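You operate a simulated robot arm through the tools that you are given. There is no shell and no other tool.

The job below is to be done with a simulated robot arm. You get a single attempt, and the scene is never put back.

## Task
Strain the pink-ring beaker through the blue-ring sieve into the steel pan.
Fine: pour it all; beaker and sieve back where they stood; steel lid on the pan. Set down upright: pink-ring beaker.

The check looks at the end state, three seconds after you hand in, the way a careful person would. Anything else that was tipped, shoved, dropped, spilled or broken makes it a failure. Lids that push on must go on centred and level and be pressed home; caps that screw on are set level and turned clockwise until they are tight.

## Robot
A 6-joint arm with a fingered hand, fixed in place. Base frame: the origin is on the floor under the middle of its stand, x ahead of it, y to its left, z up. Units: cm, degrees, N and s.
With the tool pointing down near the work surface it reaches from about 30 to 80 cm from the base axis. Its first joint turns from -166.0 to 166.0 degrees. Payload 4 kg.
Tool frame: the origin (TCP) lies between the finger pads and is the grasp point; the fingertips stand 2.6 cm ahead of it; z points along the fingers, y is the line along which they close. The gripper opens to 13.2 cm; its body begins 7.3 cm behind the TCP. The gripper is a hand of 5 fingers: y runs from the thumb to the fingers, the wrist lies at [0, 0, -23.9] in the tool frame, and closing takes about 1.5 s.
Orientation is that of the tool frame in the base frame, as [roll, pitch, yaw] about the fixed x, y, z axes, in that order (R = Rz(yaw) Ry(pitch) Rx(roll)). With the fingers straight down and closing along the base's y, the tool's x points along the base's -x, its y along +y and its z along -z.

## Interface
- The arm moves only by the tool apply_moves. Its argument "increments" is a list of rows, each a list of 7 numbers: the opening, from 0 (shut) to 1 (fully open), then the shift along the tool's x, y, z in cm, then the turn, a rotation vector about the tool's x, y, z in degrees. In form: [[hand, tx, ty, tz, wx, wy, wz], ...]. A call has 1 to 20 rows; each row shifts and turns the commanded pose from where the row before left it, along the tool's axes as they then stand. A row lasts 0.2 s, in which the tool goes at most 5 cm and 8.6 degrees; a call with a longer step from one row to the next is refused whole, and so is a gripper value outside its range. A pose out of reach is approached as far as the arm can. The call stops where the force on the tool passes 40 N (or 10 N more than at its start, if that is more) or the arm is blocked; 0.2 s more then pass. The fingers move at their own pace (about 4.5 cm/s each) and stop on an object; they squeeze with about 31 N. The grip force told is the motor's: it shows also when the fingers shut on nothing. Time passes only in rows, and 0.2 s behind the last, so rows that do not move let the fingers close. The reply holds the time, the measured pose of the TCP, the force on the tool along the base axes, the opening and the grip force, in the units named above and with some noise, with the torque about the TCP (base axes, N m) and any sound that the robot's microphone picked up.
- Cameras (640 x 400 px; columns grow to the right, rows downward): "scene" is fixed at [4.97, 65.11, 161.83]; the picture's right is [-0.38, -0.92, 0.00], its down [-0.78, 0.33, -0.53] and it looks along [0.49, -0.20, -0.85] (base axes); focal length 233 px, centre (320, 200). "wrist" rides on the gripper at [8.5, 0.2, -9.7] in the tool frame; the picture's right is [-0.02, 1.00, 0.00], its down [-0.75, -0.02, -0.66] and it looks along [-0.66, -0.01, 0.75] (tool axes); focal length 270 px, centre (320, 200). There is no depth. A picture from a camera that has moved, and an enlarged one, comes with that camera's place and axes in the base frame and with its lens.
- grab_frame(camera): a new picture of that camera. No time passes.
- hand_shape(shape): the hand has 5 fingers and takes this shape, open, in about a second: jaw (thumb against the fingers, like two jaws); tri (thumb and two fingers); tip (a fingertip pinch); poke (one finger out to press); point (the index stretched); flat (the hand flat); cup (the hand cupped); fist (a fist). The gripper value then closes the fingers along that shape, each until it touches; the sizes above hold for jaw. It gives what a move gives, with no picture.
- inspect(camera, box): a new picture of the part [left, top, right, bottom] of that camera's present view, enlarged. No time passes.
- close_job(): hands the job in; it is judged then, once.

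Places have to be worked out from the pictures, the camera data and where the tool is seen. Open the gripper and draw the arm clear of the work before you hand the job in, unless the task says otherwise.

The tools are called as a command line: name --pt "numbers of a row" for each row, then --argument value for the rest, lists and objects as JSON in quotes. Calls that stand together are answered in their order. apply_moves: Moves the arm, as the interface text tells. Its arguments: {"type":"object","properties":{"increments":{"type":"array"}},"required":["increments"]} The other tools are called the same way: hand_shape (shape) gives the hand a shape; grab_frame (camera) takes a picture; inspect (camera, box) takes an enlarged picture of a part of a camera's view; close_job () hands the job in.

At the start:

```text
clock: 0.0
eef_pos: [47.57, 10.96, 123.29]
tool_rot: [-179.9, -0.1, 180.0]
force: [-0.4, -0.3, 1.1]
torque: [-0.01, 0.03, 0.0]
gripper_width: 13.17
grasp_force: 0.1
shape: jaw
```

scene: 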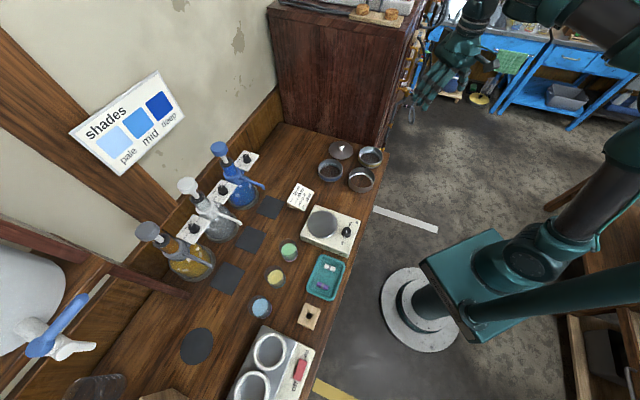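
wrist: 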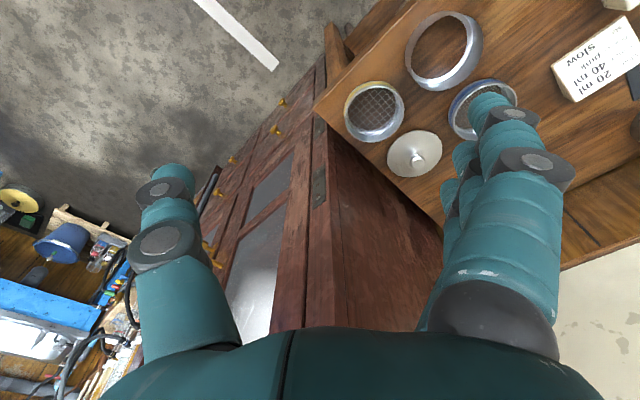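

I start by enlarging the parts of the scene view that hold the beakers, the sieves and the pan.

inspect --camera "scene" --box '[280, 130, 400, 205]'

inspect --camera "scene" --box '[220, 200, 380, 300]'

inspect --camera "scene" --box '[200, 280, 360, 400]'

inspect --camera "wrist" --box '[320, 0, 640, 200]'

```text
5.33 times, centred on (340, 168) of scene
camera zoom: at [4.97, 65.11, 161.83], right [-0.38, -0.92, 0.0], down [-0.78, 0.33, -0.53], along [0.49, -0.2, -0.85], focal length 1245 px, centre (213, 373)
```

zoom: 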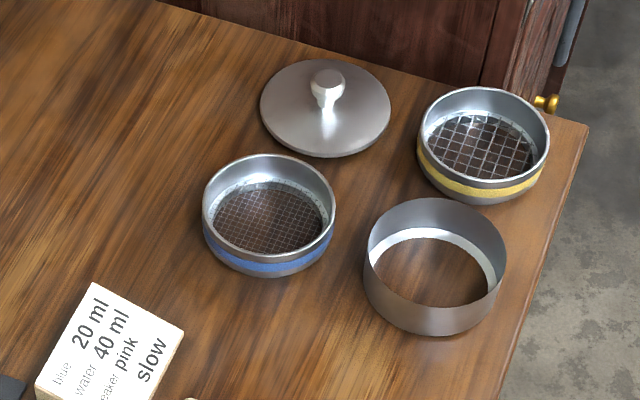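

```text
4.00 times, centred on (300, 250) of scene
camera zoom: at [4.97, 65.11, 161.83], right [-0.38, -0.92, 0.0], down [-0.78, 0.33, -0.53], along [0.49, -0.2, -0.85], focal length 934 px, centre (400, 0)
```

zoom: 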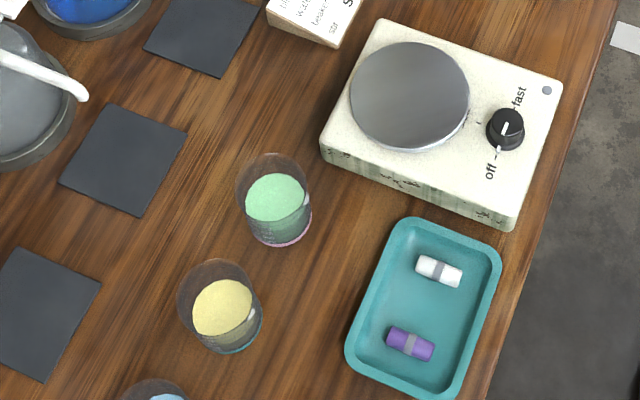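

```text
3.33 times, centred on (280, 340) of scene
camera zoom: at [4.97, 65.11, 161.83], right [-0.38, -0.92, 0.0], down [-0.78, 0.33, -0.53], along [0.49, -0.2, -0.85], focal length 778 px, centre (453, -267)
```

zoom: 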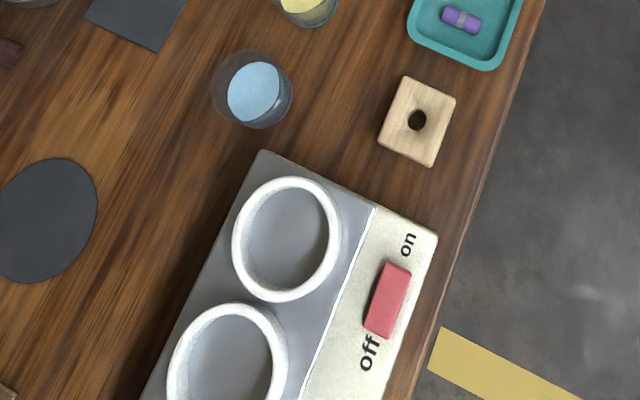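

```text
2.00 times, centred on (480, 100) of wrist
camera zoom: at [39.24, 11.2, 132.92], right [0.02, 1.0, 0.0], down [0.75, -0.02, 0.66], along [0.66, -0.01, -0.75], focal length 541 px, centre (0, 400)
```

zoom: 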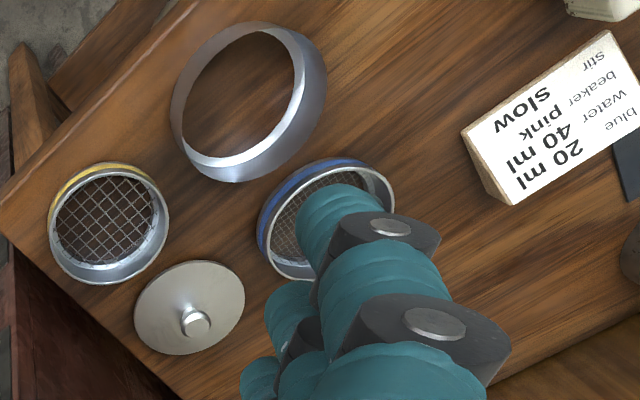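

The lid knob triangulates to about (68.3, 29.3, 89.4), so the table top is near z≈87. The pan is near (50, 29), the blue sieve near (59, 38) and the pink beaker near (31.6, 65). I move the wrist camera closer to the pan group to refine these.

apply_moves --pt "1 1.25 3 2.0 0 0 0" --pt "1 1.25 3 2.0 0 0 0" --pt "1 1.25 3 2.0 0 0 0" --pt "1 1.25 3 2.0 0 0 0" --pt "1 1.25 3 2.0 0 0 0" --pt "1 1.25 3 2.0 0 0 0" --pt "1 0 0 0 0 0 0"

```text
clock: 1.6
eef_pos: [40.23, 28.99, 111.21]
tool_rot: [180.0, -0.1, 180.0]
force: [0.6, -0.3, 0.0]
torque: [-0.01, -0.01, -0.02]
gripper_width: 13.18
grasp_force: 0.1
shape: jaw
```

The arm arrived at (40.2, 29.0, 111.2). I look through the wrist camera now.

grab_frame --camera "wrist"

grab_frame --camera "scene"

```text
taken
camera wrist: at [31.78, 29.2, 120.89], right [0.02, 1.0, 0.0], down [0.75, -0.02, 0.66], along [0.66, -0.01, -0.75], focal length 270 px, centre (320, 200)
```

wrist: 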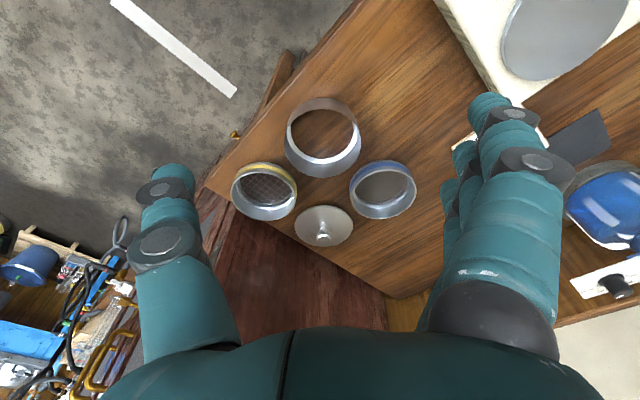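

```text
taken
```

scene: 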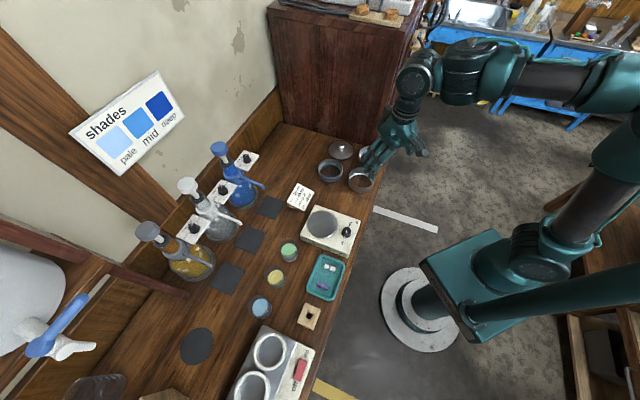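

inspect --camera "wrist" --box '[200, 70, 440, 270]'

inspect --camera "wrist" --box '[270, 90, 430, 190]'

```text
2.00 times, centred on (320, 170) of wrist
camera zoom: at [31.78, 29.2, 120.89], right [0.02, 1.0, 0.0], down [0.75, -0.02, 0.66], along [0.66, -0.01, -0.75], focal length 541 px, centre (320, 260)
```

zoom: 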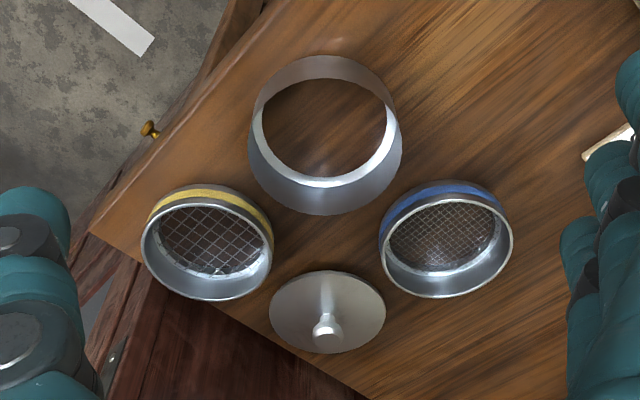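

```text
4.00 times, centred on (350, 140) of wrist
camera zoom: at [31.78, 29.2, 120.89], right [0.02, 1.0, 0.0], down [0.75, -0.02, 0.66], along [0.66, -0.01, -0.75], focal length 1081 px, centre (200, 440)
```

zoom: 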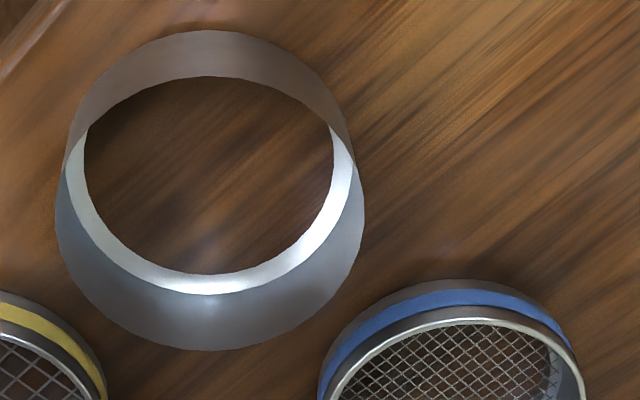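

I enlarge the pan and the blue sieve in both cameras to read rim and base edges accurately.

inspect --camera "scene" --box '[315, 150, 347, 190]'

inspect --camera "wrist" --box '[280, 90, 370, 182]'

inspect --camera "wrist" --box '[340, 150, 430, 230]'

inspect --camera "wrist" --box '[285, 195, 365, 255]'

```text
10.00 times, centred on (331, 170) of scene
camera zoom: at [4.97, 65.11, 161.83], right [-0.38, -0.92, 0.0], down [-0.78, 0.33, -0.53], along [0.49, -0.2, -0.85], focal length 2334 px, centre (210, 500)
```

zoom: 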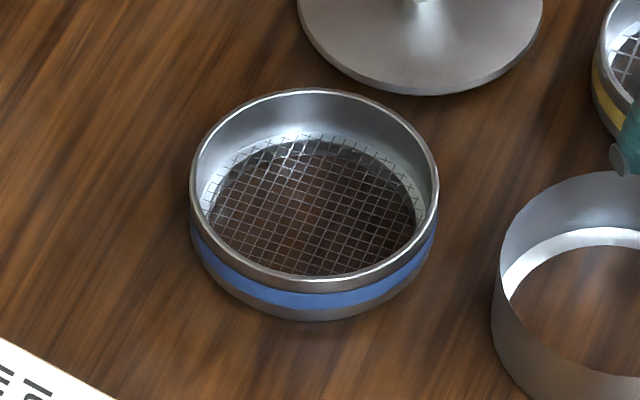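

```text
4.35 times, centred on (325, 136) of wrist
camera zoom: at [31.78, 29.2, 120.89], right [0.02, 1.0, 0.0], down [0.75, -0.02, 0.66], along [0.66, -0.01, -0.75], focal length 1175 px, centre (298, 478)
```

zoom: 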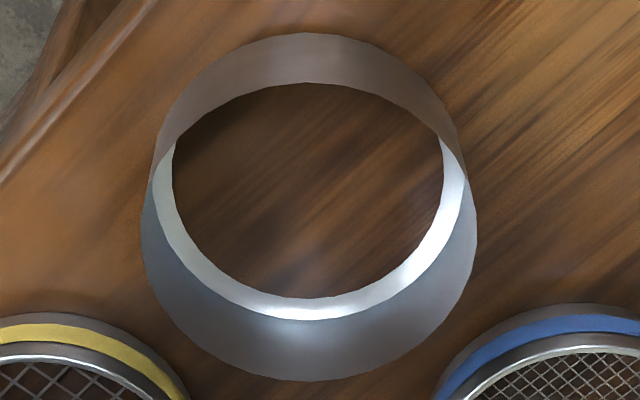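

```text
5.00 times, centred on (385, 190) of wrist
camera zoom: at [31.78, 29.2, 120.89], right [0.02, 1.0, 0.0], down [0.75, -0.02, 0.66], along [0.66, -0.01, -0.75], focal length 1351 px, centre (-5, 250)
```

zoom: 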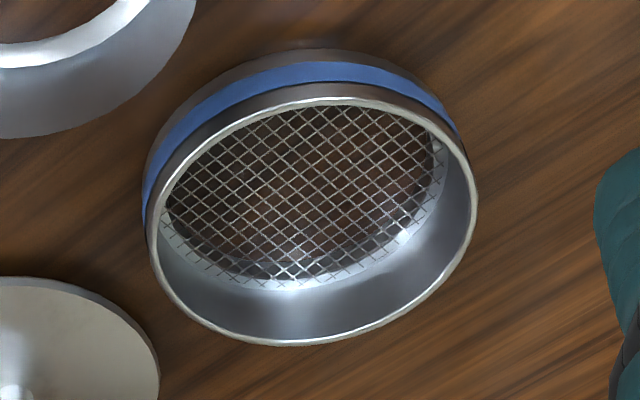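

```text
6.67 times, centred on (325, 225) of wrist
camera zoom: at [31.78, 29.2, 120.89], right [0.02, 1.0, 0.0], down [0.75, -0.02, 0.66], along [0.66, -0.01, -0.75], focal length 1802 px, centre (287, 33)
```

zoom: 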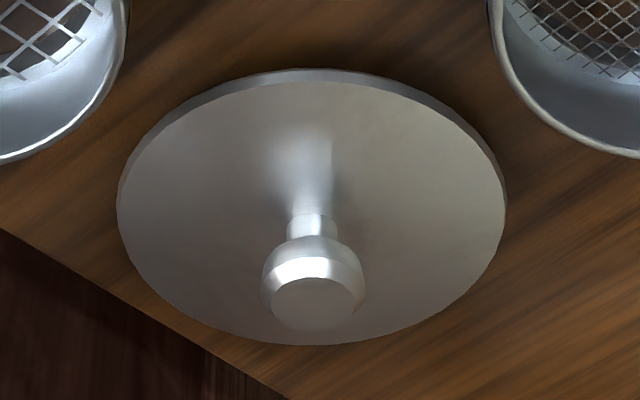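

I tilt the tool outward by 25° and go lower, so the camera sees the pan and the sieve more from the side. That should show their heights and the table level.

apply_moves --pt "1 -0.2 0.75 3.5 0 0 0" --pt "1 -0.2 0.75 3.5 0 0 0" --pt "1 -0.2 0.75 3.5 0 0 0" --pt "1 -0.2 0.75 3.5 0 0 0" --pt "1 0 0 0 0 -8.4 0" --pt "1 0 0 0 0 -8.4 0" --pt "1 0 0 0 0 -8.2 0" --pt "1 0 0 0 0 0 0"

grab_frame --camera "wrist"

```text
clock: 3.4
eef_pos: [40.89, 31.8, 97.37]
tool_rot: [180.0, 25.1, -180.0]
force: [-0.5, 0.4, 0.8]
torque: [-0.01, -0.01, 0.0]
gripper_width: 13.18
grasp_force: 0.1
shape: jaw
```

```text
taken
camera wrist: at [29.22, 32.19, 102.43], right [0.02, 1.0, 0.01], down [0.4, -0.02, 0.92], along [0.92, -0.01, -0.4], focal length 270 px, centre (320, 200)
```

wrist: 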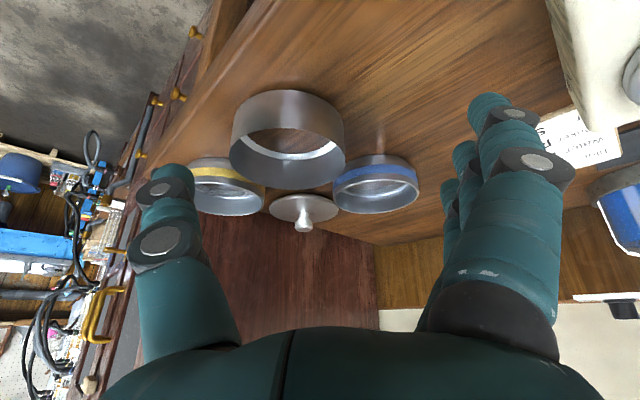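

inspect --camera "wrist" --box '[220, 80, 350, 190]'

inspect --camera "wrist" --box '[320, 145, 430, 225]'

inspect --camera "wrist" --box '[260, 180, 350, 240]'

```text
3.64 times, centred on (285, 135) of wrist
camera zoom: at [29.22, 32.19, 102.43], right [0.02, 1.0, 0.01], down [0.4, -0.02, 0.92], along [0.92, -0.01, -0.4], focal length 983 px, centre (447, 436)
```

zoom: 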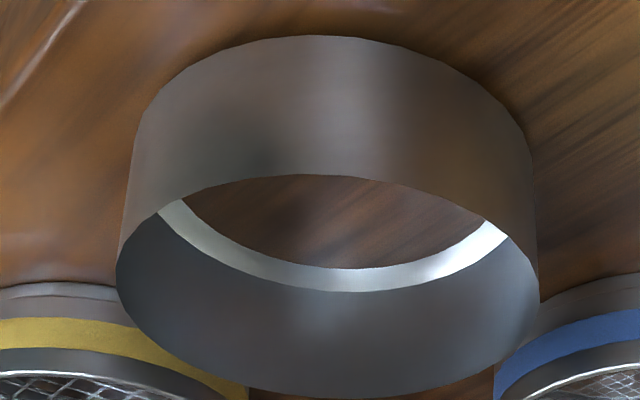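

```text
5.00 times, centred on (375, 185) of wrist
camera zoom: at [29.22, 32.19, 102.43], right [0.02, 1.0, 0.01], down [0.4, -0.02, 0.92], along [0.92, -0.01, -0.4], focal length 1351 px, centre (45, 275)
```

zoom: 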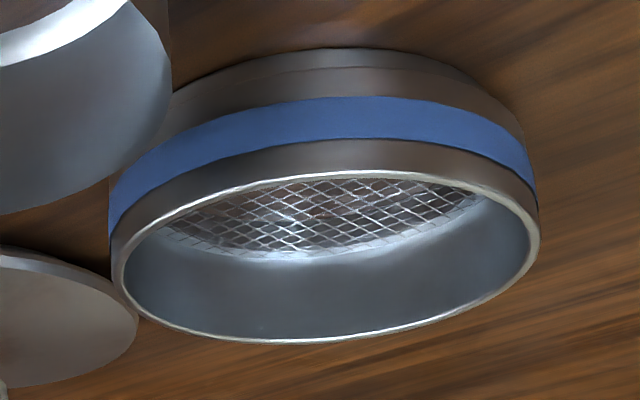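

```text
6.67 times, centred on (305, 210) of wrist
camera zoom: at [29.22, 32.19, 102.43], right [0.02, 1.0, 0.01], down [0.4, -0.02, 0.92], along [0.92, -0.01, -0.4], focal length 1802 px, centre (420, 133)
```

zoom: 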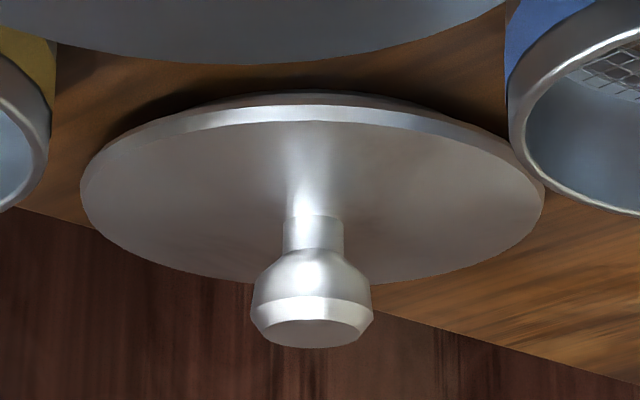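

The sieve has a narrower skirt under its blue band, and the lid has a plug. The table comes out near z≈85.8, with pan and sieve rims near 89.6. Next I tilt so that the camera looks straight down on the group, to measure diameters and centres.

apply_moves --pt "1 -3.5 -0.6 -0.42 0 0 0" --pt "1 -3.5 -0.6 -0.42 0 0 0" --pt "1 -3.5 -0.6 -0.42 0 0 0" --pt "1 0 0 0 0 8.3 0" --pt "1 0 0 0 0 8.3 0" --pt "1 0 0 0 0 8.3 0" --pt "1 0 0 0 0 8.3 0" --pt "1 0 0 0 0 8.3 0" --pt "1 0 0 0 0 8.3 0" --pt "1 0 0 0 0 8.3 0" --pt "1 0 0 0 0 8.3 0" --pt "1 0 0 0 0 0 0"

grab_frame --camera "wrist"

```text
clock: 6.0
eef_pos: [49.28, 27.23, 101.72]
tool_rot: [179.9, -20.2, -180.0]
force: [1.4, 0.2, -0.3]
torque: [0.02, -0.01, 0.0]
gripper_width: 13.17
grasp_force: 0.0
shape: jaw
out of reach, approached as far as the arm can: row 9, 10, 11
```

```text
taken
camera wrist: at [44.77, 27.5, 113.68], right [0.02, 1.0, 0.0], down [0.93, -0.02, 0.36], along [0.36, -0.01, -0.93], focal length 270 px, centre (320, 200)
```

wrist: 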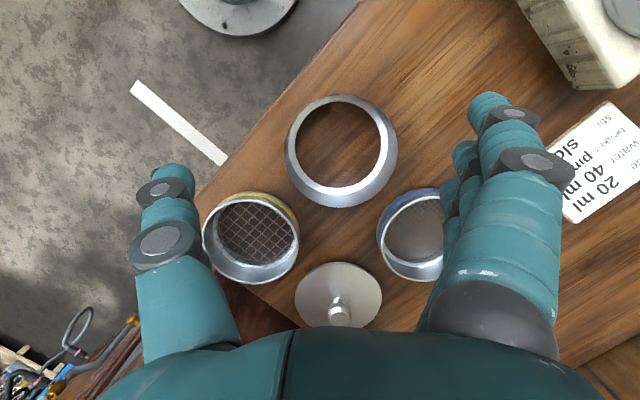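

The arm stopped at a 20° tilt, which is good enough. I enlarge the views to measure rims and centres.

inspect --camera "wrist" --box '[275, 85, 405, 215]'

inspect --camera "wrist" --box '[365, 175, 455, 290]'

inspect --camera "wrist" --box '[190, 180, 310, 290]'

inspect --camera "wrist" --box '[285, 255, 395, 335]'

```text
3.08 times, centred on (340, 150) of wrist
camera zoom: at [44.77, 27.5, 113.68], right [0.02, 1.0, 0.0], down [0.93, -0.02, 0.36], along [0.36, -0.01, -0.93], focal length 832 px, centre (258, 354)
```

zoom: 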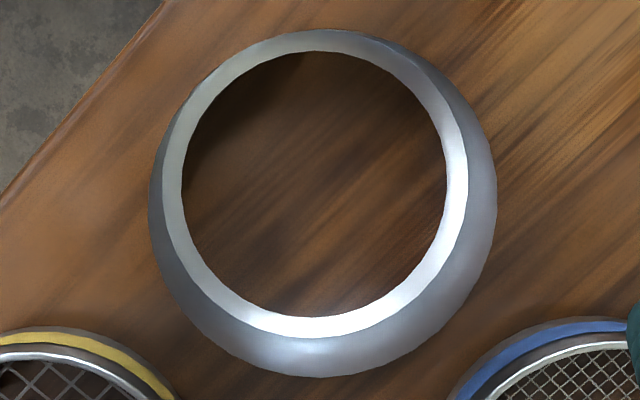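

```text
3.48 times, centred on (410, 232) of wrist
camera zoom: at [44.77, 27.5, 113.68], right [0.02, 1.0, 0.0], down [0.93, -0.02, 0.36], along [0.36, -0.01, -0.93], focal length 940 px, centre (7, 87)
```

zoom: 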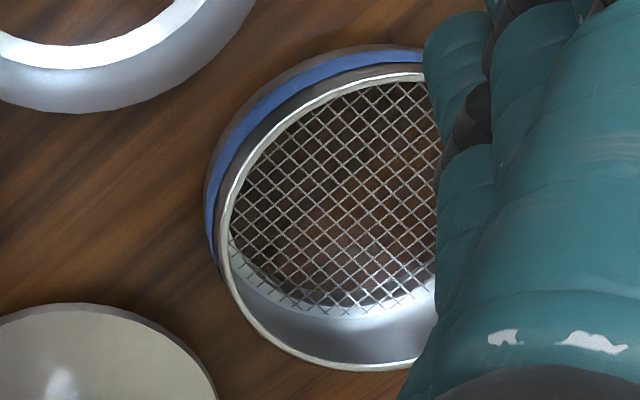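

```text
3.64 times, centred on (250, 235) of wrist
camera zoom: at [44.77, 27.5, 113.68], right [0.02, 1.0, 0.0], down [0.93, -0.02, 0.36], along [0.36, -0.01, -0.93], focal length 983 px, centre (574, 73)
```

zoom: 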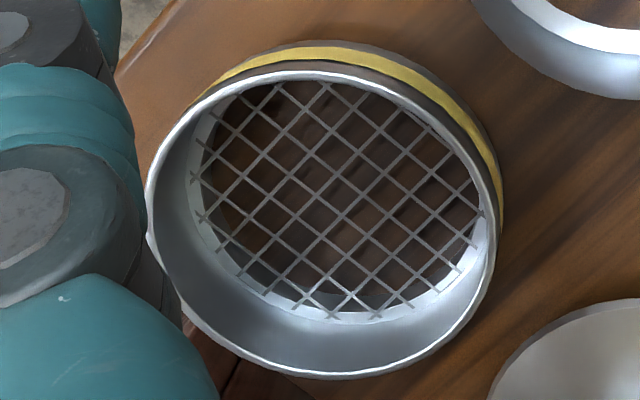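

```text
5.00 times, centred on (340, 295) of wrist
camera zoom: at [44.77, 27.5, 113.68], right [0.02, 1.0, 0.0], down [0.93, -0.02, 0.36], along [0.36, -0.01, -0.93], focal length 1351 px, centre (220, -275)
```

zoom: 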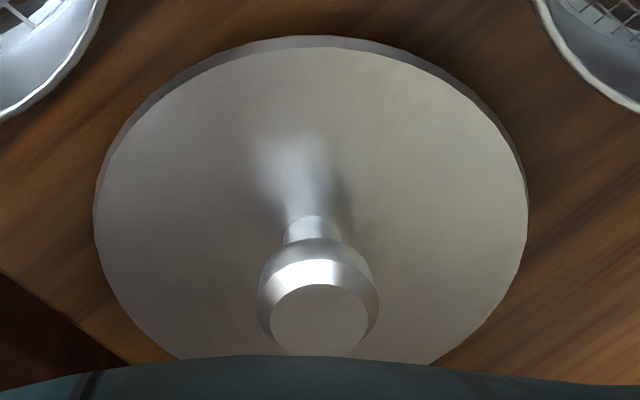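

Triangulating three wrist views, the pan centre is (49.6, 29.2) with its rim at z≈90.2 and a 10 cm diameter. The blue sieve centre is (58.5, 38.4) with its rim at ≈89.9, the lid knob top is at (68.3, 29.2, 90.1), and the table is ≈86.6. I bring the tool back to vertical and see where it stands.

apply_moves --pt "1 0 0 0 0 -6.8 0" --pt "1 0 0 0 0 -6.7 0" --pt "1 0 0 0 0 -6.7 0" --pt "1 0 0 0 0 0 0"

```text
clock: 7.0
eef_pos: [56.44, 31.05, 109.1]
tool_rot: [179.9, -0.3, 179.9]
force: [0.1, 0.3, 0.4]
torque: [0.01, 0.05, 0.0]
gripper_width: 13.2
grasp_force: 0.2
shape: jaw
out of reach, approached as far as the arm can: row 1, 2, 3
```

The pose shifted unexpectedly while it was near its reach limit. I hold still for two rows and read it again before going on.

apply_moves --pt "1 0 0 0 0 0 0" --pt "1 0 0 0 0 0 0"

grab_frame --camera "wrist"

grab_frame --camera "scene"

```text
clock: 7.6
eef_pos: [56.46, 30.93, 109.05]
tool_rot: [180.0, -0.4, 179.9]
force: [-0.2, 0.4, -0.5]
torque: [0.03, -0.01, -0.02]
gripper_width: 13.21
grasp_force: 0.0
shape: jaw
```

```text
taken
camera wrist: at [48.11, 31.29, 118.88], right [0.02, 1.0, 0.0], down [0.76, -0.02, 0.65], along [0.65, -0.01, -0.76], focal length 270 px, centre (320, 200)
```

wrist: 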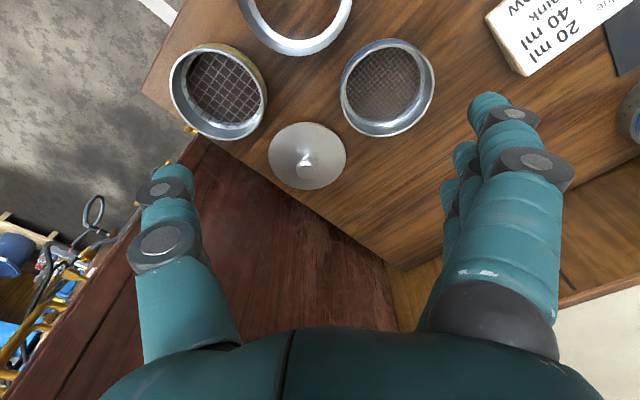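

```text
taken
```

scene: 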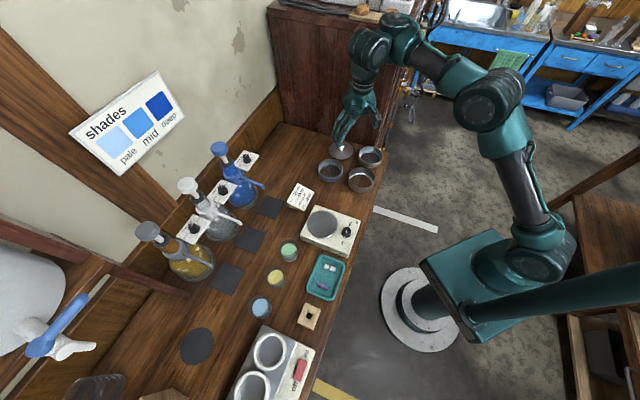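

The pose is stable now at (56.5, 30.9, 109.1) with the tool vertical. This view shows the blue sieve and lid cleanly, so I enlarge both to fix their centres.

inspect --camera "wrist" --box '[330, 30, 446, 146]'

inspect --camera "wrist" --box '[260, 110, 356, 200]'

```text
3.45 times, centred on (388, 88) of wrist
camera zoom: at [48.11, 31.29, 118.88], right [0.02, 1.0, 0.0], down [0.76, -0.02, 0.65], along [0.65, -0.01, -0.76], focal length 932 px, centre (86, 586)
```

zoom: 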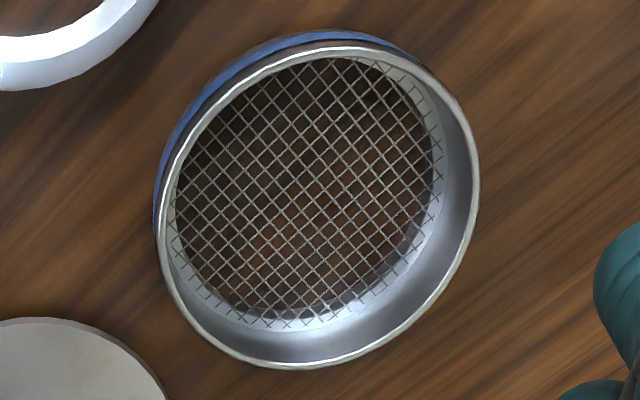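

```text
4.44 times, centred on (308, 155) of wrist
camera zoom: at [48.11, 31.29, 118.88], right [0.02, 1.0, 0.0], down [0.76, -0.02, 0.65], along [0.65, -0.01, -0.76], focal length 1201 px, centre (373, 400)
```

zoom: 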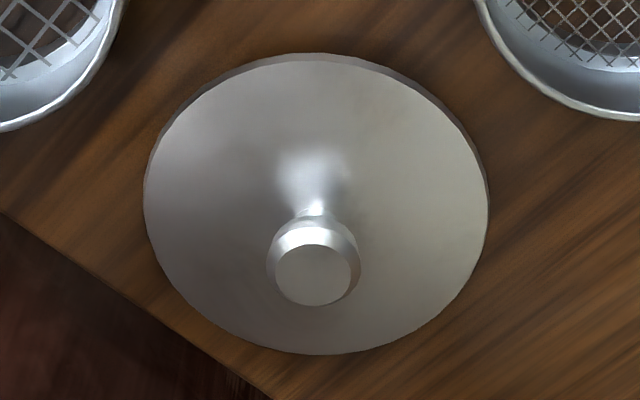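

The sieve centre comes out near (58.55, 38.3). I move above it and go down to z≈97, then check the alignment.

apply_moves --pt "1 -0.7 2.45 0 0 0 0" --pt "1 -0.7 2.45 0 0 0 0" --pt "1 -0.7 2.45 0 0 0 0" --pt "1 0 0 3 0 0 0" --pt "1 0 0 3 0 0 0" --pt "1 0 0 3 0 0 0" --pt "1 0 0 3 0 0 0" --pt "1 0 0 0 0 0 0"

grab_frame --camera "wrist"

inspect --camera "scene" --box '[280, 120, 420, 210]'

```text
clock: 9.4
eef_pos: [59.85, 39.39, 97.95]
tool_rot: [179.9, -0.2, 179.8]
force: [-0.7, 0.3, 0.4]
torque: [-0.01, 0.04, 0.02]
gripper_width: 13.16
grasp_force: 0.1
shape: jaw
out of reach, approached as far as the arm can: row 6, 7
```

```text
taken
camera wrist: at [51.61, 39.74, 107.69], right [0.02, 1.0, 0.0], down [0.76, -0.02, 0.65], along [0.65, -0.01, -0.76], focal length 270 px, centre (320, 200)
```

wrist: 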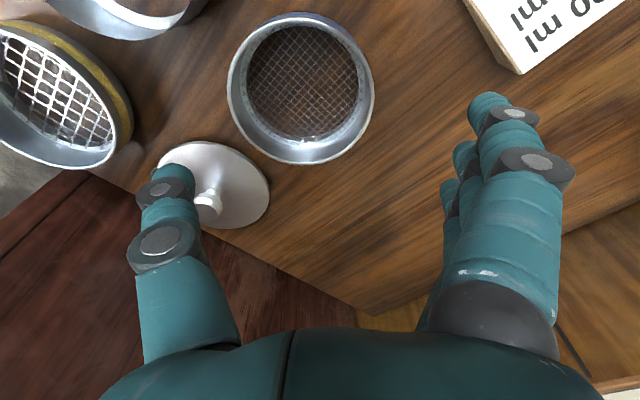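

```text
4.44 times, centred on (350, 165) of scene
camera zoom: at [4.97, 65.11, 161.83], right [-0.38, -0.92, 0.0], down [-0.78, 0.33, -0.53], along [0.49, -0.2, -0.85], focal length 1038 px, centre (187, 356)
```

zoom: 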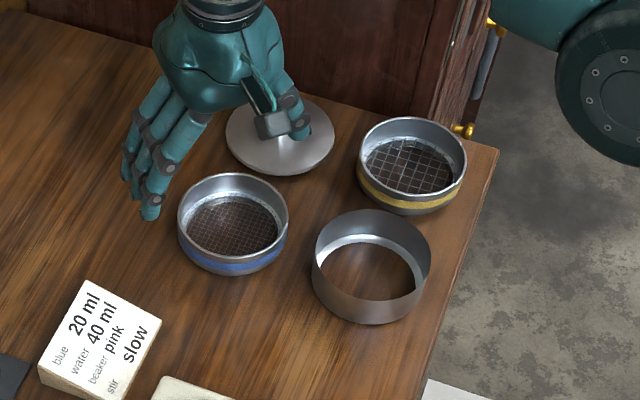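

Rows 6–7 were reported out of reach and the tool stands about 1.5 cm radially further out than I asked. I hold, then try a small inward correction to see how it responds.

apply_moves --pt "1 0 0 0 0 0 0" --pt "1 1.3 -1.1 0 0 0 0" --pt "1 0 0 0 0 0 0"

```text
clock: 10.2
eef_pos: [59.76, 39.1, 98.67]
tool_rot: [179.9, -0.3, 179.9]
force: [0.1, 1.0, -0.7]
torque: [0.0, -0.01, 0.01]
gripper_width: 13.2
grasp_force: 0.0
shape: jaw
out of reach, approached as far as the arm can: row 2
```

The arm did not follow the inward correction, so its joints seem to have drifted into an awkward configuration. I lift and go back inward step by step, to see where it tracks properly again.

apply_moves --pt "1 0 0 -4 0 0 0" --pt "1 0 0 -4 0 0 0" --pt "1 0 0 0 0 0 0"

grab_frame --camera "scene"

```text
clock: 11.0
eef_pos: [59.75, 38.89, 106.79]
tool_rot: [179.8, 0.0, 179.9]
force: [0.7, 0.2, 0.8]
torque: [0.0, 0.02, -0.01]
gripper_width: 13.16
grasp_force: 0.0
shape: jaw
```

```text
taken
```

scene: 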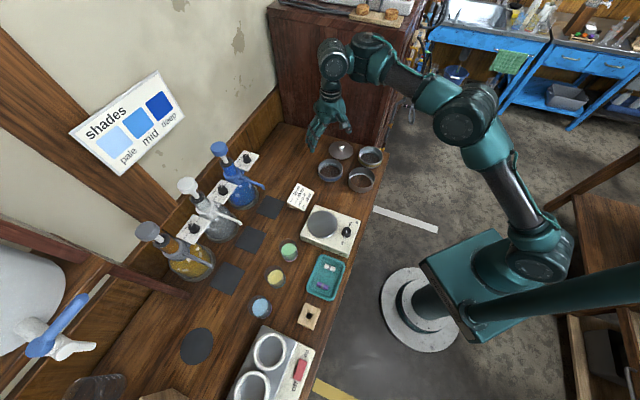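

It tracked the lift fine. I now test moving inward at this height, back over the sieve.

apply_moves --pt "1 0.6 -0.3 0 0 0 0" --pt "1 0.6 -0.3 0 0 0 0" --pt "1 0 0 0 0 0 0" --pt "1 0 0 0 0 0 0"

```text
clock: 12.0
eef_pos: [58.5, 38.28, 106.82]
tool_rot: [179.8, -0.1, 180.0]
force: [-0.7, 0.5, 0.3]
torque: [0.0, -0.01, 0.0]
gripper_width: 13.19
grasp_force: 0.0
shape: jaw
```

Tracking is fine at this height: (58.5, 38.3, 106.8). I now go down in small steps to find where it stops following.

apply_moves --pt "1 0 0 1.5 0 0 0" --pt "1 0 0 1.5 0 0 0" --pt "1 0 0 1.5 0 0 0" --pt "1 0 0 1.5 0 0 0" --pt "1 0 0 0 0 0 0"

```text
clock: 13.2
eef_pos: [58.85, 38.52, 100.82]
tool_rot: [179.9, -0.3, 179.9]
force: [-0.2, 0.0, -0.3]
torque: [-0.03, -0.02, -0.02]
gripper_width: 13.19
grasp_force: 0.0
shape: jaw
```

It reached z=100.8 with only a slight outward drift. I go further down by 1 cm rows.

apply_moves --pt "1 0.3 -0.2 1 0 0 0" --pt "1 0 0 1 0 0 0" --pt "1 0 0 1 0 0 0" --pt "1 0 0 0 0 0 0"

```text
clock: 14.2
eef_pos: [59.57, 39.26, 98.47]
tool_rot: [179.8, -0.4, 179.9]
force: [0.4, -1.1, 0.0]
torque: [-0.03, 0.01, 0.01]
gripper_width: 13.19
grasp_force: 0.0
shape: jaw
out of reach, approached as far as the arm can: row 1, 2, 3
```

A limit holds here: lower positions need a larger radius. Earlier, at a smaller radius, the same heights were reachable, so the big inward tilt probably left the wrist in a poor configuration. I rise and return toward the starting pose to reset the joints.

apply_moves --pt "1 0 0 -4 0 0 0" --pt "1 0 0 -4 0 0 0" --pt "1 0 0 -4 0 0 0" --pt "1 2 -4 0 0 0 0" --pt "1 2 -4 0 0 0 0" --pt "1 2 -4 0 0 0 0" --pt "1 0 0 0 0 0 0"

grab_frame --camera "scene"

```text
clock: 15.8
eef_pos: [54.95, 27.91, 112.18]
tool_rot: [179.9, -0.3, -179.9]
force: [-1.0, -0.1, -0.5]
torque: [0.04, -0.02, -0.01]
gripper_width: 13.22
grasp_force: 0.0
shape: jaw
out of reach, approached as far as the arm can: row 6
```

```text
taken
```

scene: 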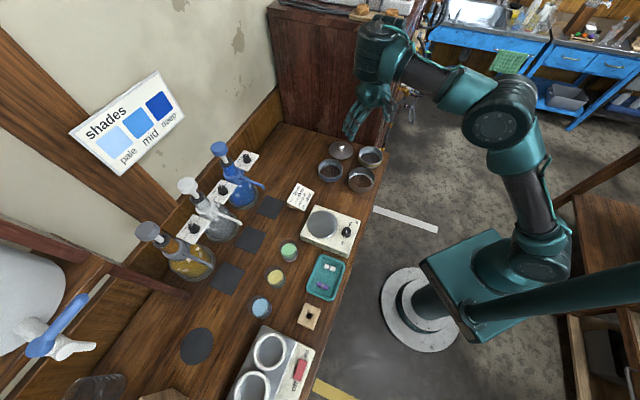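

The minimum reach is still in force here. I test tilting the tool outward, as in the earlier low view where the arm moved freely, to see if that frees the joint.

apply_moves --pt "1 0 0 0 0 -8 0" --pt "1 0 0 0 0 -8 0" --pt "1 0 0 0 0 -8 0" --pt "1 0 0 0 0 0 0"

```text
clock: 16.8
eef_pos: [58.85, 27.19, 116.23]
tool_rot: [-176.7, 12.3, -179.6]
force: [-0.1, 0.0, 0.2]
torque: [-0.03, 0.0, -0.02]
gripper_width: 13.19
grasp_force: 0.1
shape: jaw
out of reach, approached as far as the arm can: row 1, 2, 3
```

The limit depends on the distance from the shoulder, whatever the tilt, so the elbow seems stuck at a limit. I straighten the tool and go up and inward toward the start pose, to see whether the solver can recover.

apply_moves --pt "1 0 0 -3 -1.6 6.1 0" --pt "1 0 0 -3 -1.6 6.1 0" --pt "1 0 0 -4 0 0 0" --pt "1 0 0 -4 0 0 0" --pt "1 0 0 0 0 0 0"

grab_frame --camera "scene"

```text
clock: 18.0
eef_pos: [56.67, 26.84, 127.98]
tool_rot: [179.9, 0.3, -179.9]
force: [-0.4, -0.4, -0.8]
torque: [0.01, -0.02, 0.01]
gripper_width: 13.17
grasp_force: 0.0
shape: jaw
out of reach, approached as far as the arm can: row 1, 4
```

```text
taken
```

scene: 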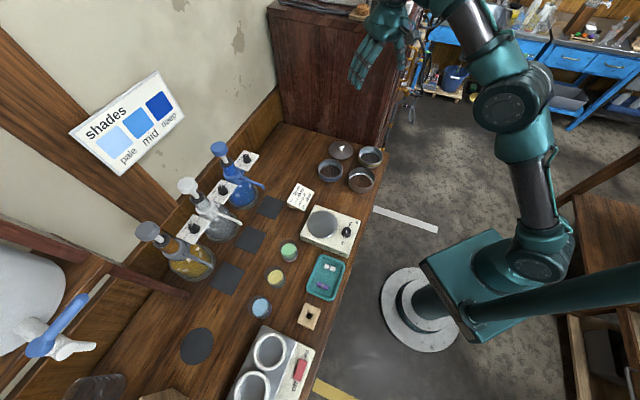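

The picture shows the elbow is now bent the low way, below the shoulder–wrist line; it was high before. To flip it back I have to pass through a straight arm, so I swing over the free middle of the table, high up, and stretch outward.

apply_moves --pt "1 0.8 3.5 0.5 0 0 0" --pt "1 0.8 3.5 0.5 0 0 0" --pt "1 0.8 3.5 0.5 0 0 0" --pt "1 0.8 3.5 0.5 0 0 0" --pt "1 0.8 3.5 0.5 0 0 0" --pt "1 0.8 3.5 0.5 0 0 0" --pt "1 0 0 0 0 0 0"

grab_frame --camera "scene"

```text
clock: 19.6
eef_pos: [49.44, 45.95, 122.37]
tool_rot: [179.8, 0.4, -180.0]
force: [-0.1, -0.1, 0.5]
torque: [-0.01, 0.04, 0.01]
gripper_width: 13.22
grasp_force: 0.0
shape: jaw
out of reach, approached as far as the arm can: row 2, 3, 4, 5, 6
```

```text
taken
```

scene: 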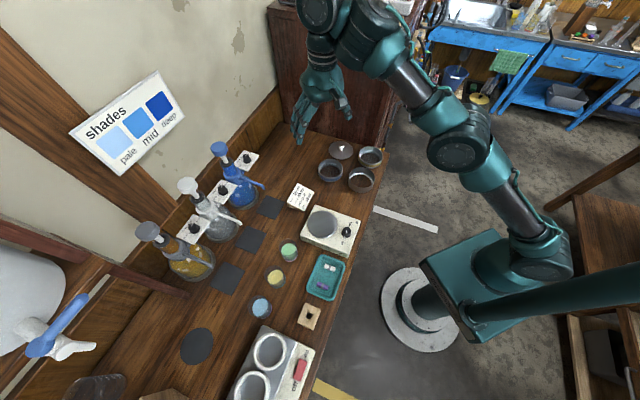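

The arm is now stretched nearly straight. I push a little further outward so the elbow passes through zero, then draw back and down and see which way it folds.

apply_moves --pt "1 -2.2 2 0 0 0 0" --pt "1 -2.2 2 0 0 0 0" --pt "1 -2.2 2 0 0 0 0" --pt "1 -2.2 2 0 0 0 0" --pt "1 0 0 0 0 0 0"

apply_moves --pt "1 2.2 -2 0 0 0 0" --pt "1 2.2 -2 0 0 0 0" --pt "1 2.2 -2 0 0 0 0" --pt "1 2.2 -2 0 0 0 0" --pt "1 0 0 0 0 0 0"

grab_frame --camera "scene"

```text
clock: 20.8
eef_pos: [51.76, 47.87, 118.39]
tool_rot: [179.9, 0.3, -179.9]
force: [0.7, -0.6, 0.3]
torque: [-0.03, 0.02, -0.01]
gripper_width: 13.19
grasp_force: 0.1
shape: jaw
out of reach, approached as far as the arm can: row 1, 2, 3, 4
```

```text
clock: 22.0
eef_pos: [42.95, 39.84, 118.25]
tool_rot: [180.0, 0.3, -179.9]
force: [0.0, 0.7, 0.4]
torque: [-0.02, -0.01, -0.04]
gripper_width: 13.18
grasp_force: 0.1
shape: jaw
```

```text
taken
```

scene: 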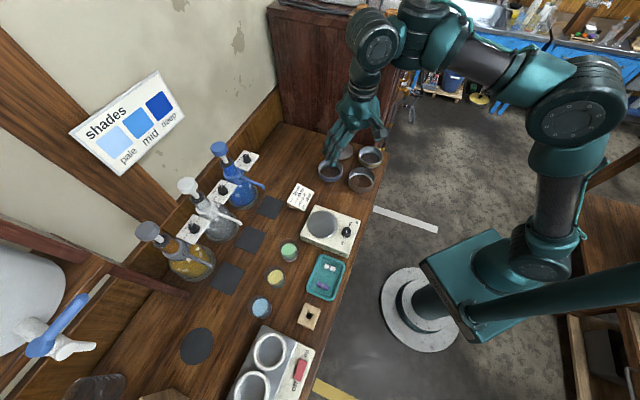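

It folded with the elbow high again, as in the start picture. I head back over the blue sieve with the tool vertical, staying well inside the limits, and check the tracking.

apply_moves --pt "1 -3 -0.3 2 0 0 0" --pt "1 -3 -0.3 2 0 0 0" --pt "1 -3 -0.3 2 0 0 0" --pt "1 -3 -0.3 2 0 0 0" --pt "1 -3.5 -0.3 3 0 0 0" --pt "1 0 0 3.5 0 0 0" --pt "1 0 0 3.5 0 0 0" --pt "1 0 0 0 0 0 0"

grab_frame --camera "wrist"

```text
clock: 23.8
eef_pos: [58.99, 38.79, 100.5]
tool_rot: [-179.9, 0.2, -179.9]
force: [0.4, 0.3, 0.6]
torque: [0.02, 0.02, 0.01]
gripper_width: 13.18
grasp_force: 0.1
shape: jaw
out of reach, approached as far as the arm can: row 7
```

```text
taken
camera wrist: at [50.63, 39.04, 110.25], right [0.02, 1.0, 0.0], down [0.75, -0.01, 0.66], along [0.66, -0.01, -0.75], focal length 270 px, centre (320, 200)
```

wrist: 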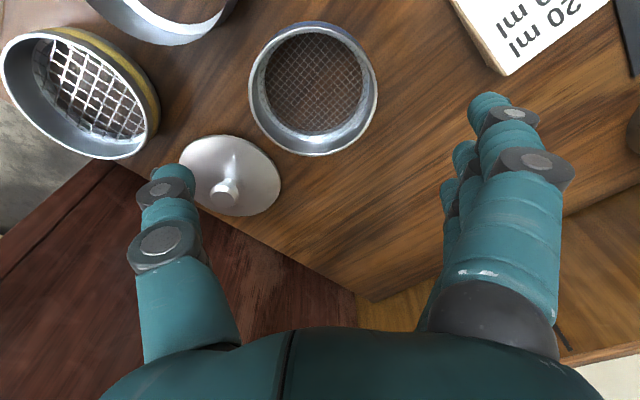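

Row 7 hit the same boundary near z≈100.5 again. I look at the scene to understand the arm's shape here.

grab_frame --camera "scene"

apply_moves --pt "1 2 -1.5 -1 0 0 0" --pt "1 2 -1.5 0 0 0 0" --pt "1 2 -1.5 0 0 0 0" --pt "1 2 -1.5 0 0 0 0" --pt "1 0 0 0 0 0 0"

grab_frame --camera "scene"

```text
taken
```

scene: 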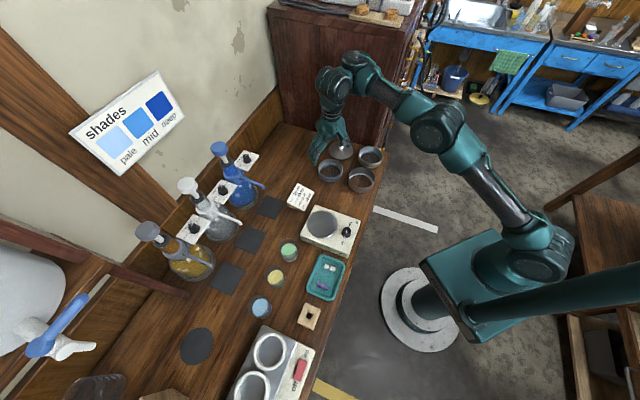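

```text
clock: 25.0
eef_pos: [56.39, 36.41, 105.94]
tool_rot: [-180.0, 0.0, -179.9]
force: [0.0, -1.0, 0.0]
torque: [0.02, 0.0, -0.01]
gripper_width: 13.19
grasp_force: 0.0
shape: jaw
out of reach, approached as far as the arm can: row 1, 2, 3, 4
```

```text
taken
```

scene: 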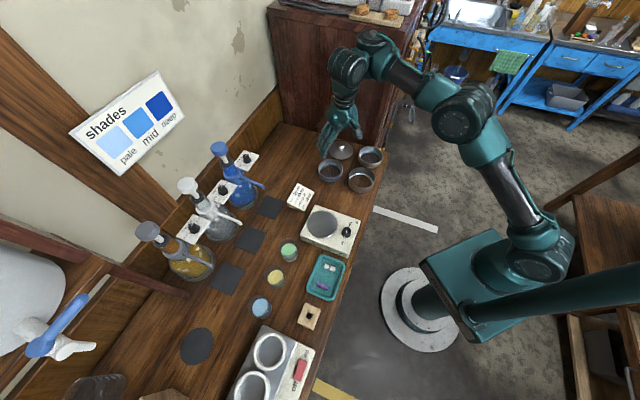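

I take a closer look at the arm's joints in this picture, to see which one is at its limit.

inspect --camera "scene" --box '[300, 10, 620, 210]'

```text
2.00 times, centred on (460, 110) of scene
camera zoom: at [4.97, 65.11, 161.83], right [-0.38, -0.92, 0.0], down [-0.78, 0.33, -0.53], along [0.49, -0.2, -0.85], focal length 467 px, centre (40, 380)
```

zoom: 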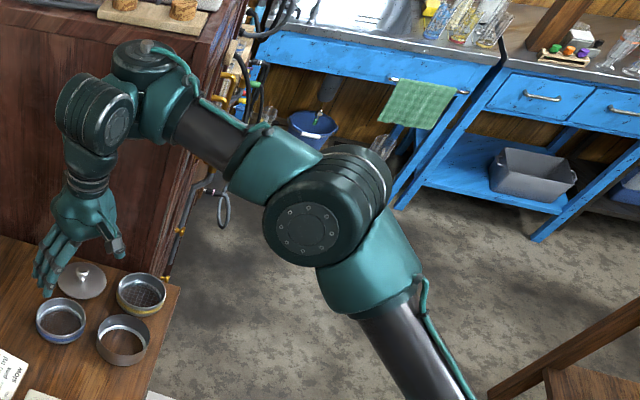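

To see where the arm's shape changes, I retrace the path: first up and outward, then back to about (43, 40, 118), checking the pose and a picture on the way.

apply_moves --pt "1 0 0 -3 0 0 0" --pt "1 0 0 -3 0 0 0" --pt "1 0 0 -3 0 0 0" --pt "1 0 0 -3 0 0 0" --pt "1 0 0 0 0 0 0"

inspect --camera "scene" --box '[300, 0, 640, 280]'

apply_moves --pt "1 3.5 0.9 0 0 0 0" --pt "1 3.5 0.9 0 0 0 0" --pt "1 3.5 0.9 0 0 0 0" --pt "1 3.5 0.9 0 0 0 0" --pt "1 0 0 0 0 0 0"

inspect --camera "scene" --box '[300, 0, 640, 280]'

```text
clock: 26.2
eef_pos: [56.38, 36.34, 118.02]
tool_rot: [179.9, 0.3, -179.9]
force: [-0.1, 0.4, -0.7]
torque: [-0.02, -0.03, -0.05]
gripper_width: 13.21
grasp_force: 0.1
shape: jaw
```

```text
1.43 times, centred on (470, 140) of scene
camera zoom: at [4.97, 65.11, 161.83], right [-0.38, -0.92, 0.0], down [-0.78, 0.33, -0.53], along [0.49, -0.2, -0.85], focal length 334 px, centre (106, 286)
```

zoom: 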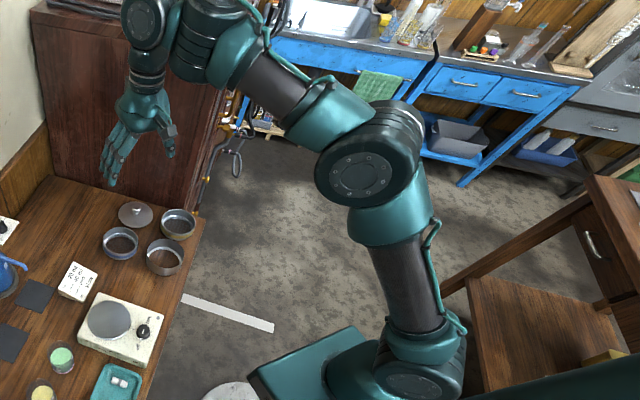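

```text
clock: 27.4
eef_pos: [42.26, 39.94, 117.81]
tool_rot: [180.0, 0.2, -179.9]
force: [-0.4, 0.0, 0.5]
torque: [0.0, -0.03, 0.04]
gripper_width: 13.18
grasp_force: 0.2
shape: jaw
```

```text
1.43 times, centred on (470, 140) of scene
camera zoom: at [4.97, 65.11, 161.83], right [-0.38, -0.92, 0.0], down [-0.78, 0.33, -0.53], along [0.49, -0.2, -0.85], focal length 334 px, centre (106, 286)
```

zoom: 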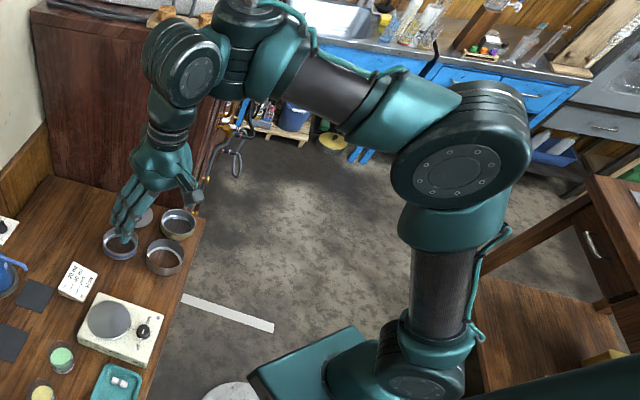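

Both pictures show the elbow high, so it is the same branch. I now move to (40.2, 29.0, 111.2), which was reachable earlier, to see whether it still is.

apply_moves --pt "1 0.5 -2.2 1.3 0 0 0" --pt "1 0.5 -2.2 1.3 0 0 0" --pt "1 0.5 -2.2 1.3 0 0 0" --pt "1 0.3 -2.2 1.3 0 0 0" --pt "1 0.2 -2.2 1.3 0 0 0" --pt "1 0 0 0 0 0 0"

inspect --camera "scene" --box '[300, 0, 640, 280]'

```text
clock: 28.8
eef_pos: [43.66, 31.57, 118.08]
tool_rot: [-179.9, 0.0, -179.9]
force: [0.2, 0.6, 0.5]
torque: [0.0, 0.0, 0.02]
gripper_width: 13.2
grasp_force: 0.1
shape: jaw
out of reach, approached as far as the arm can: row 2, 3, 4, 5
```

```text
1.43 times, centred on (470, 140) of scene
camera zoom: at [4.97, 65.11, 161.83], right [-0.38, -0.92, 0.0], down [-0.78, 0.33, -0.53], along [0.49, -0.2, -0.85], focal length 334 px, centre (106, 286)
```

zoom: 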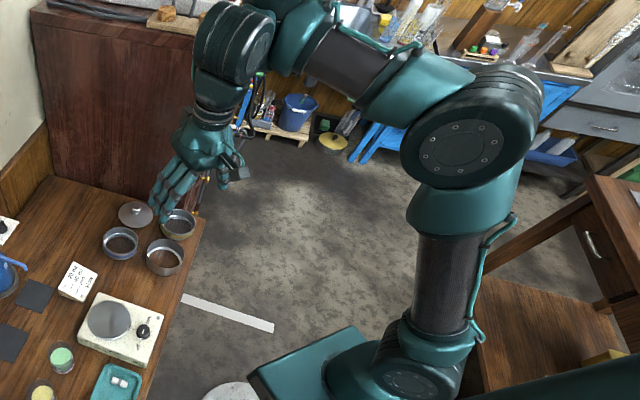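

I enlarge the wrist and elbow to understand how this arm's joints are arranged.

inspect --camera "scene" --box '[330, 0, 490, 120]'

inspect --camera "scene" --box '[400, 20, 640, 340]'

```text
3.33 times, centred on (410, 60) of scene
camera zoom: at [4.97, 65.11, 161.83], right [-0.38, -0.92, 0.0], down [-0.78, 0.33, -0.53], along [0.49, -0.2, -0.85], focal length 778 px, centre (20, 667)
```

zoom: 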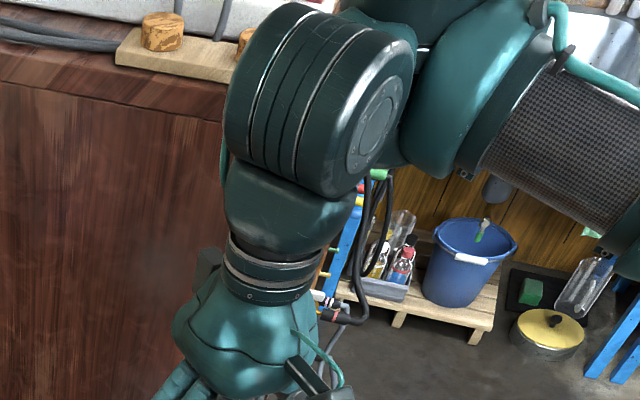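

```text
1.25 times, centred on (520, 180) of scene
camera zoom: at [4.97, 65.11, 161.83], right [-0.38, -0.92, 0.0], down [-0.78, 0.33, -0.53], along [0.49, -0.2, -0.85], focal length 292 px, centre (70, 225)
```

zoom: 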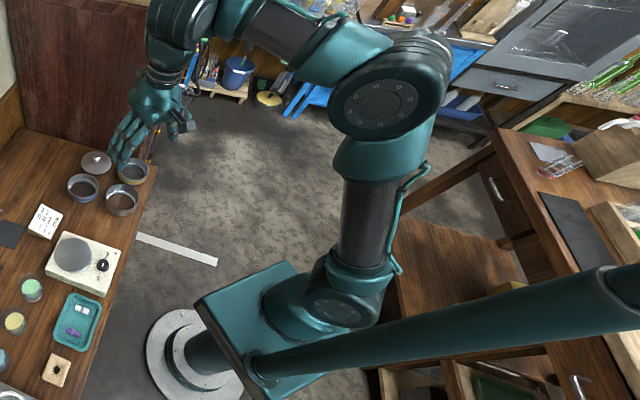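

The arm is a UR-type, with the wrist-2 housing now lying inward of the tool axis. I try to reach the start pose (47.6, 11.0, 123.3) again to see whether the solver returns to its original posture.

apply_moves --pt "1 -0.8 -3.5 -0.9 0 0 0" --pt "1 -0.8 -3.5 -0.9 0 0 0" --pt "1 -0.8 -3.5 -0.9 0 0 0" --pt "1 -0.7 -3.5 -0.9 0 0 0" --pt "1 -0.4 -3.5 -0.9 0 0 0" --pt "1 -0.4 -3.1 -0.7 0 0 0" --pt "1 0 0 0 0 0 0"

grab_frame --camera "scene"

```text
clock: 30.4
eef_pos: [47.52, 10.98, 123.24]
tool_rot: [-180.0, 0.3, -180.0]
force: [-0.2, 0.0, 0.0]
torque: [0.01, -0.01, 0.02]
gripper_width: 13.19
grasp_force: 0.1
shape: jaw
```

```text
taken
```

scene: 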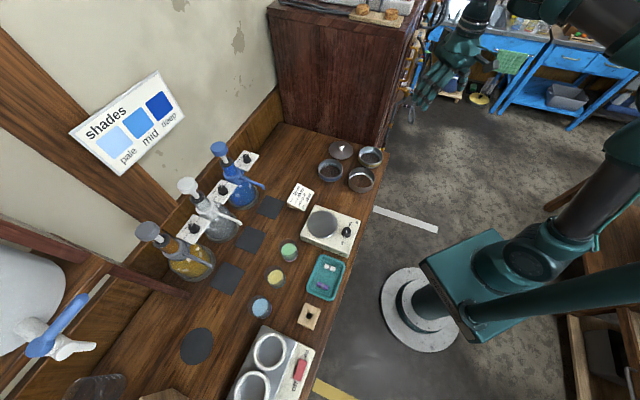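

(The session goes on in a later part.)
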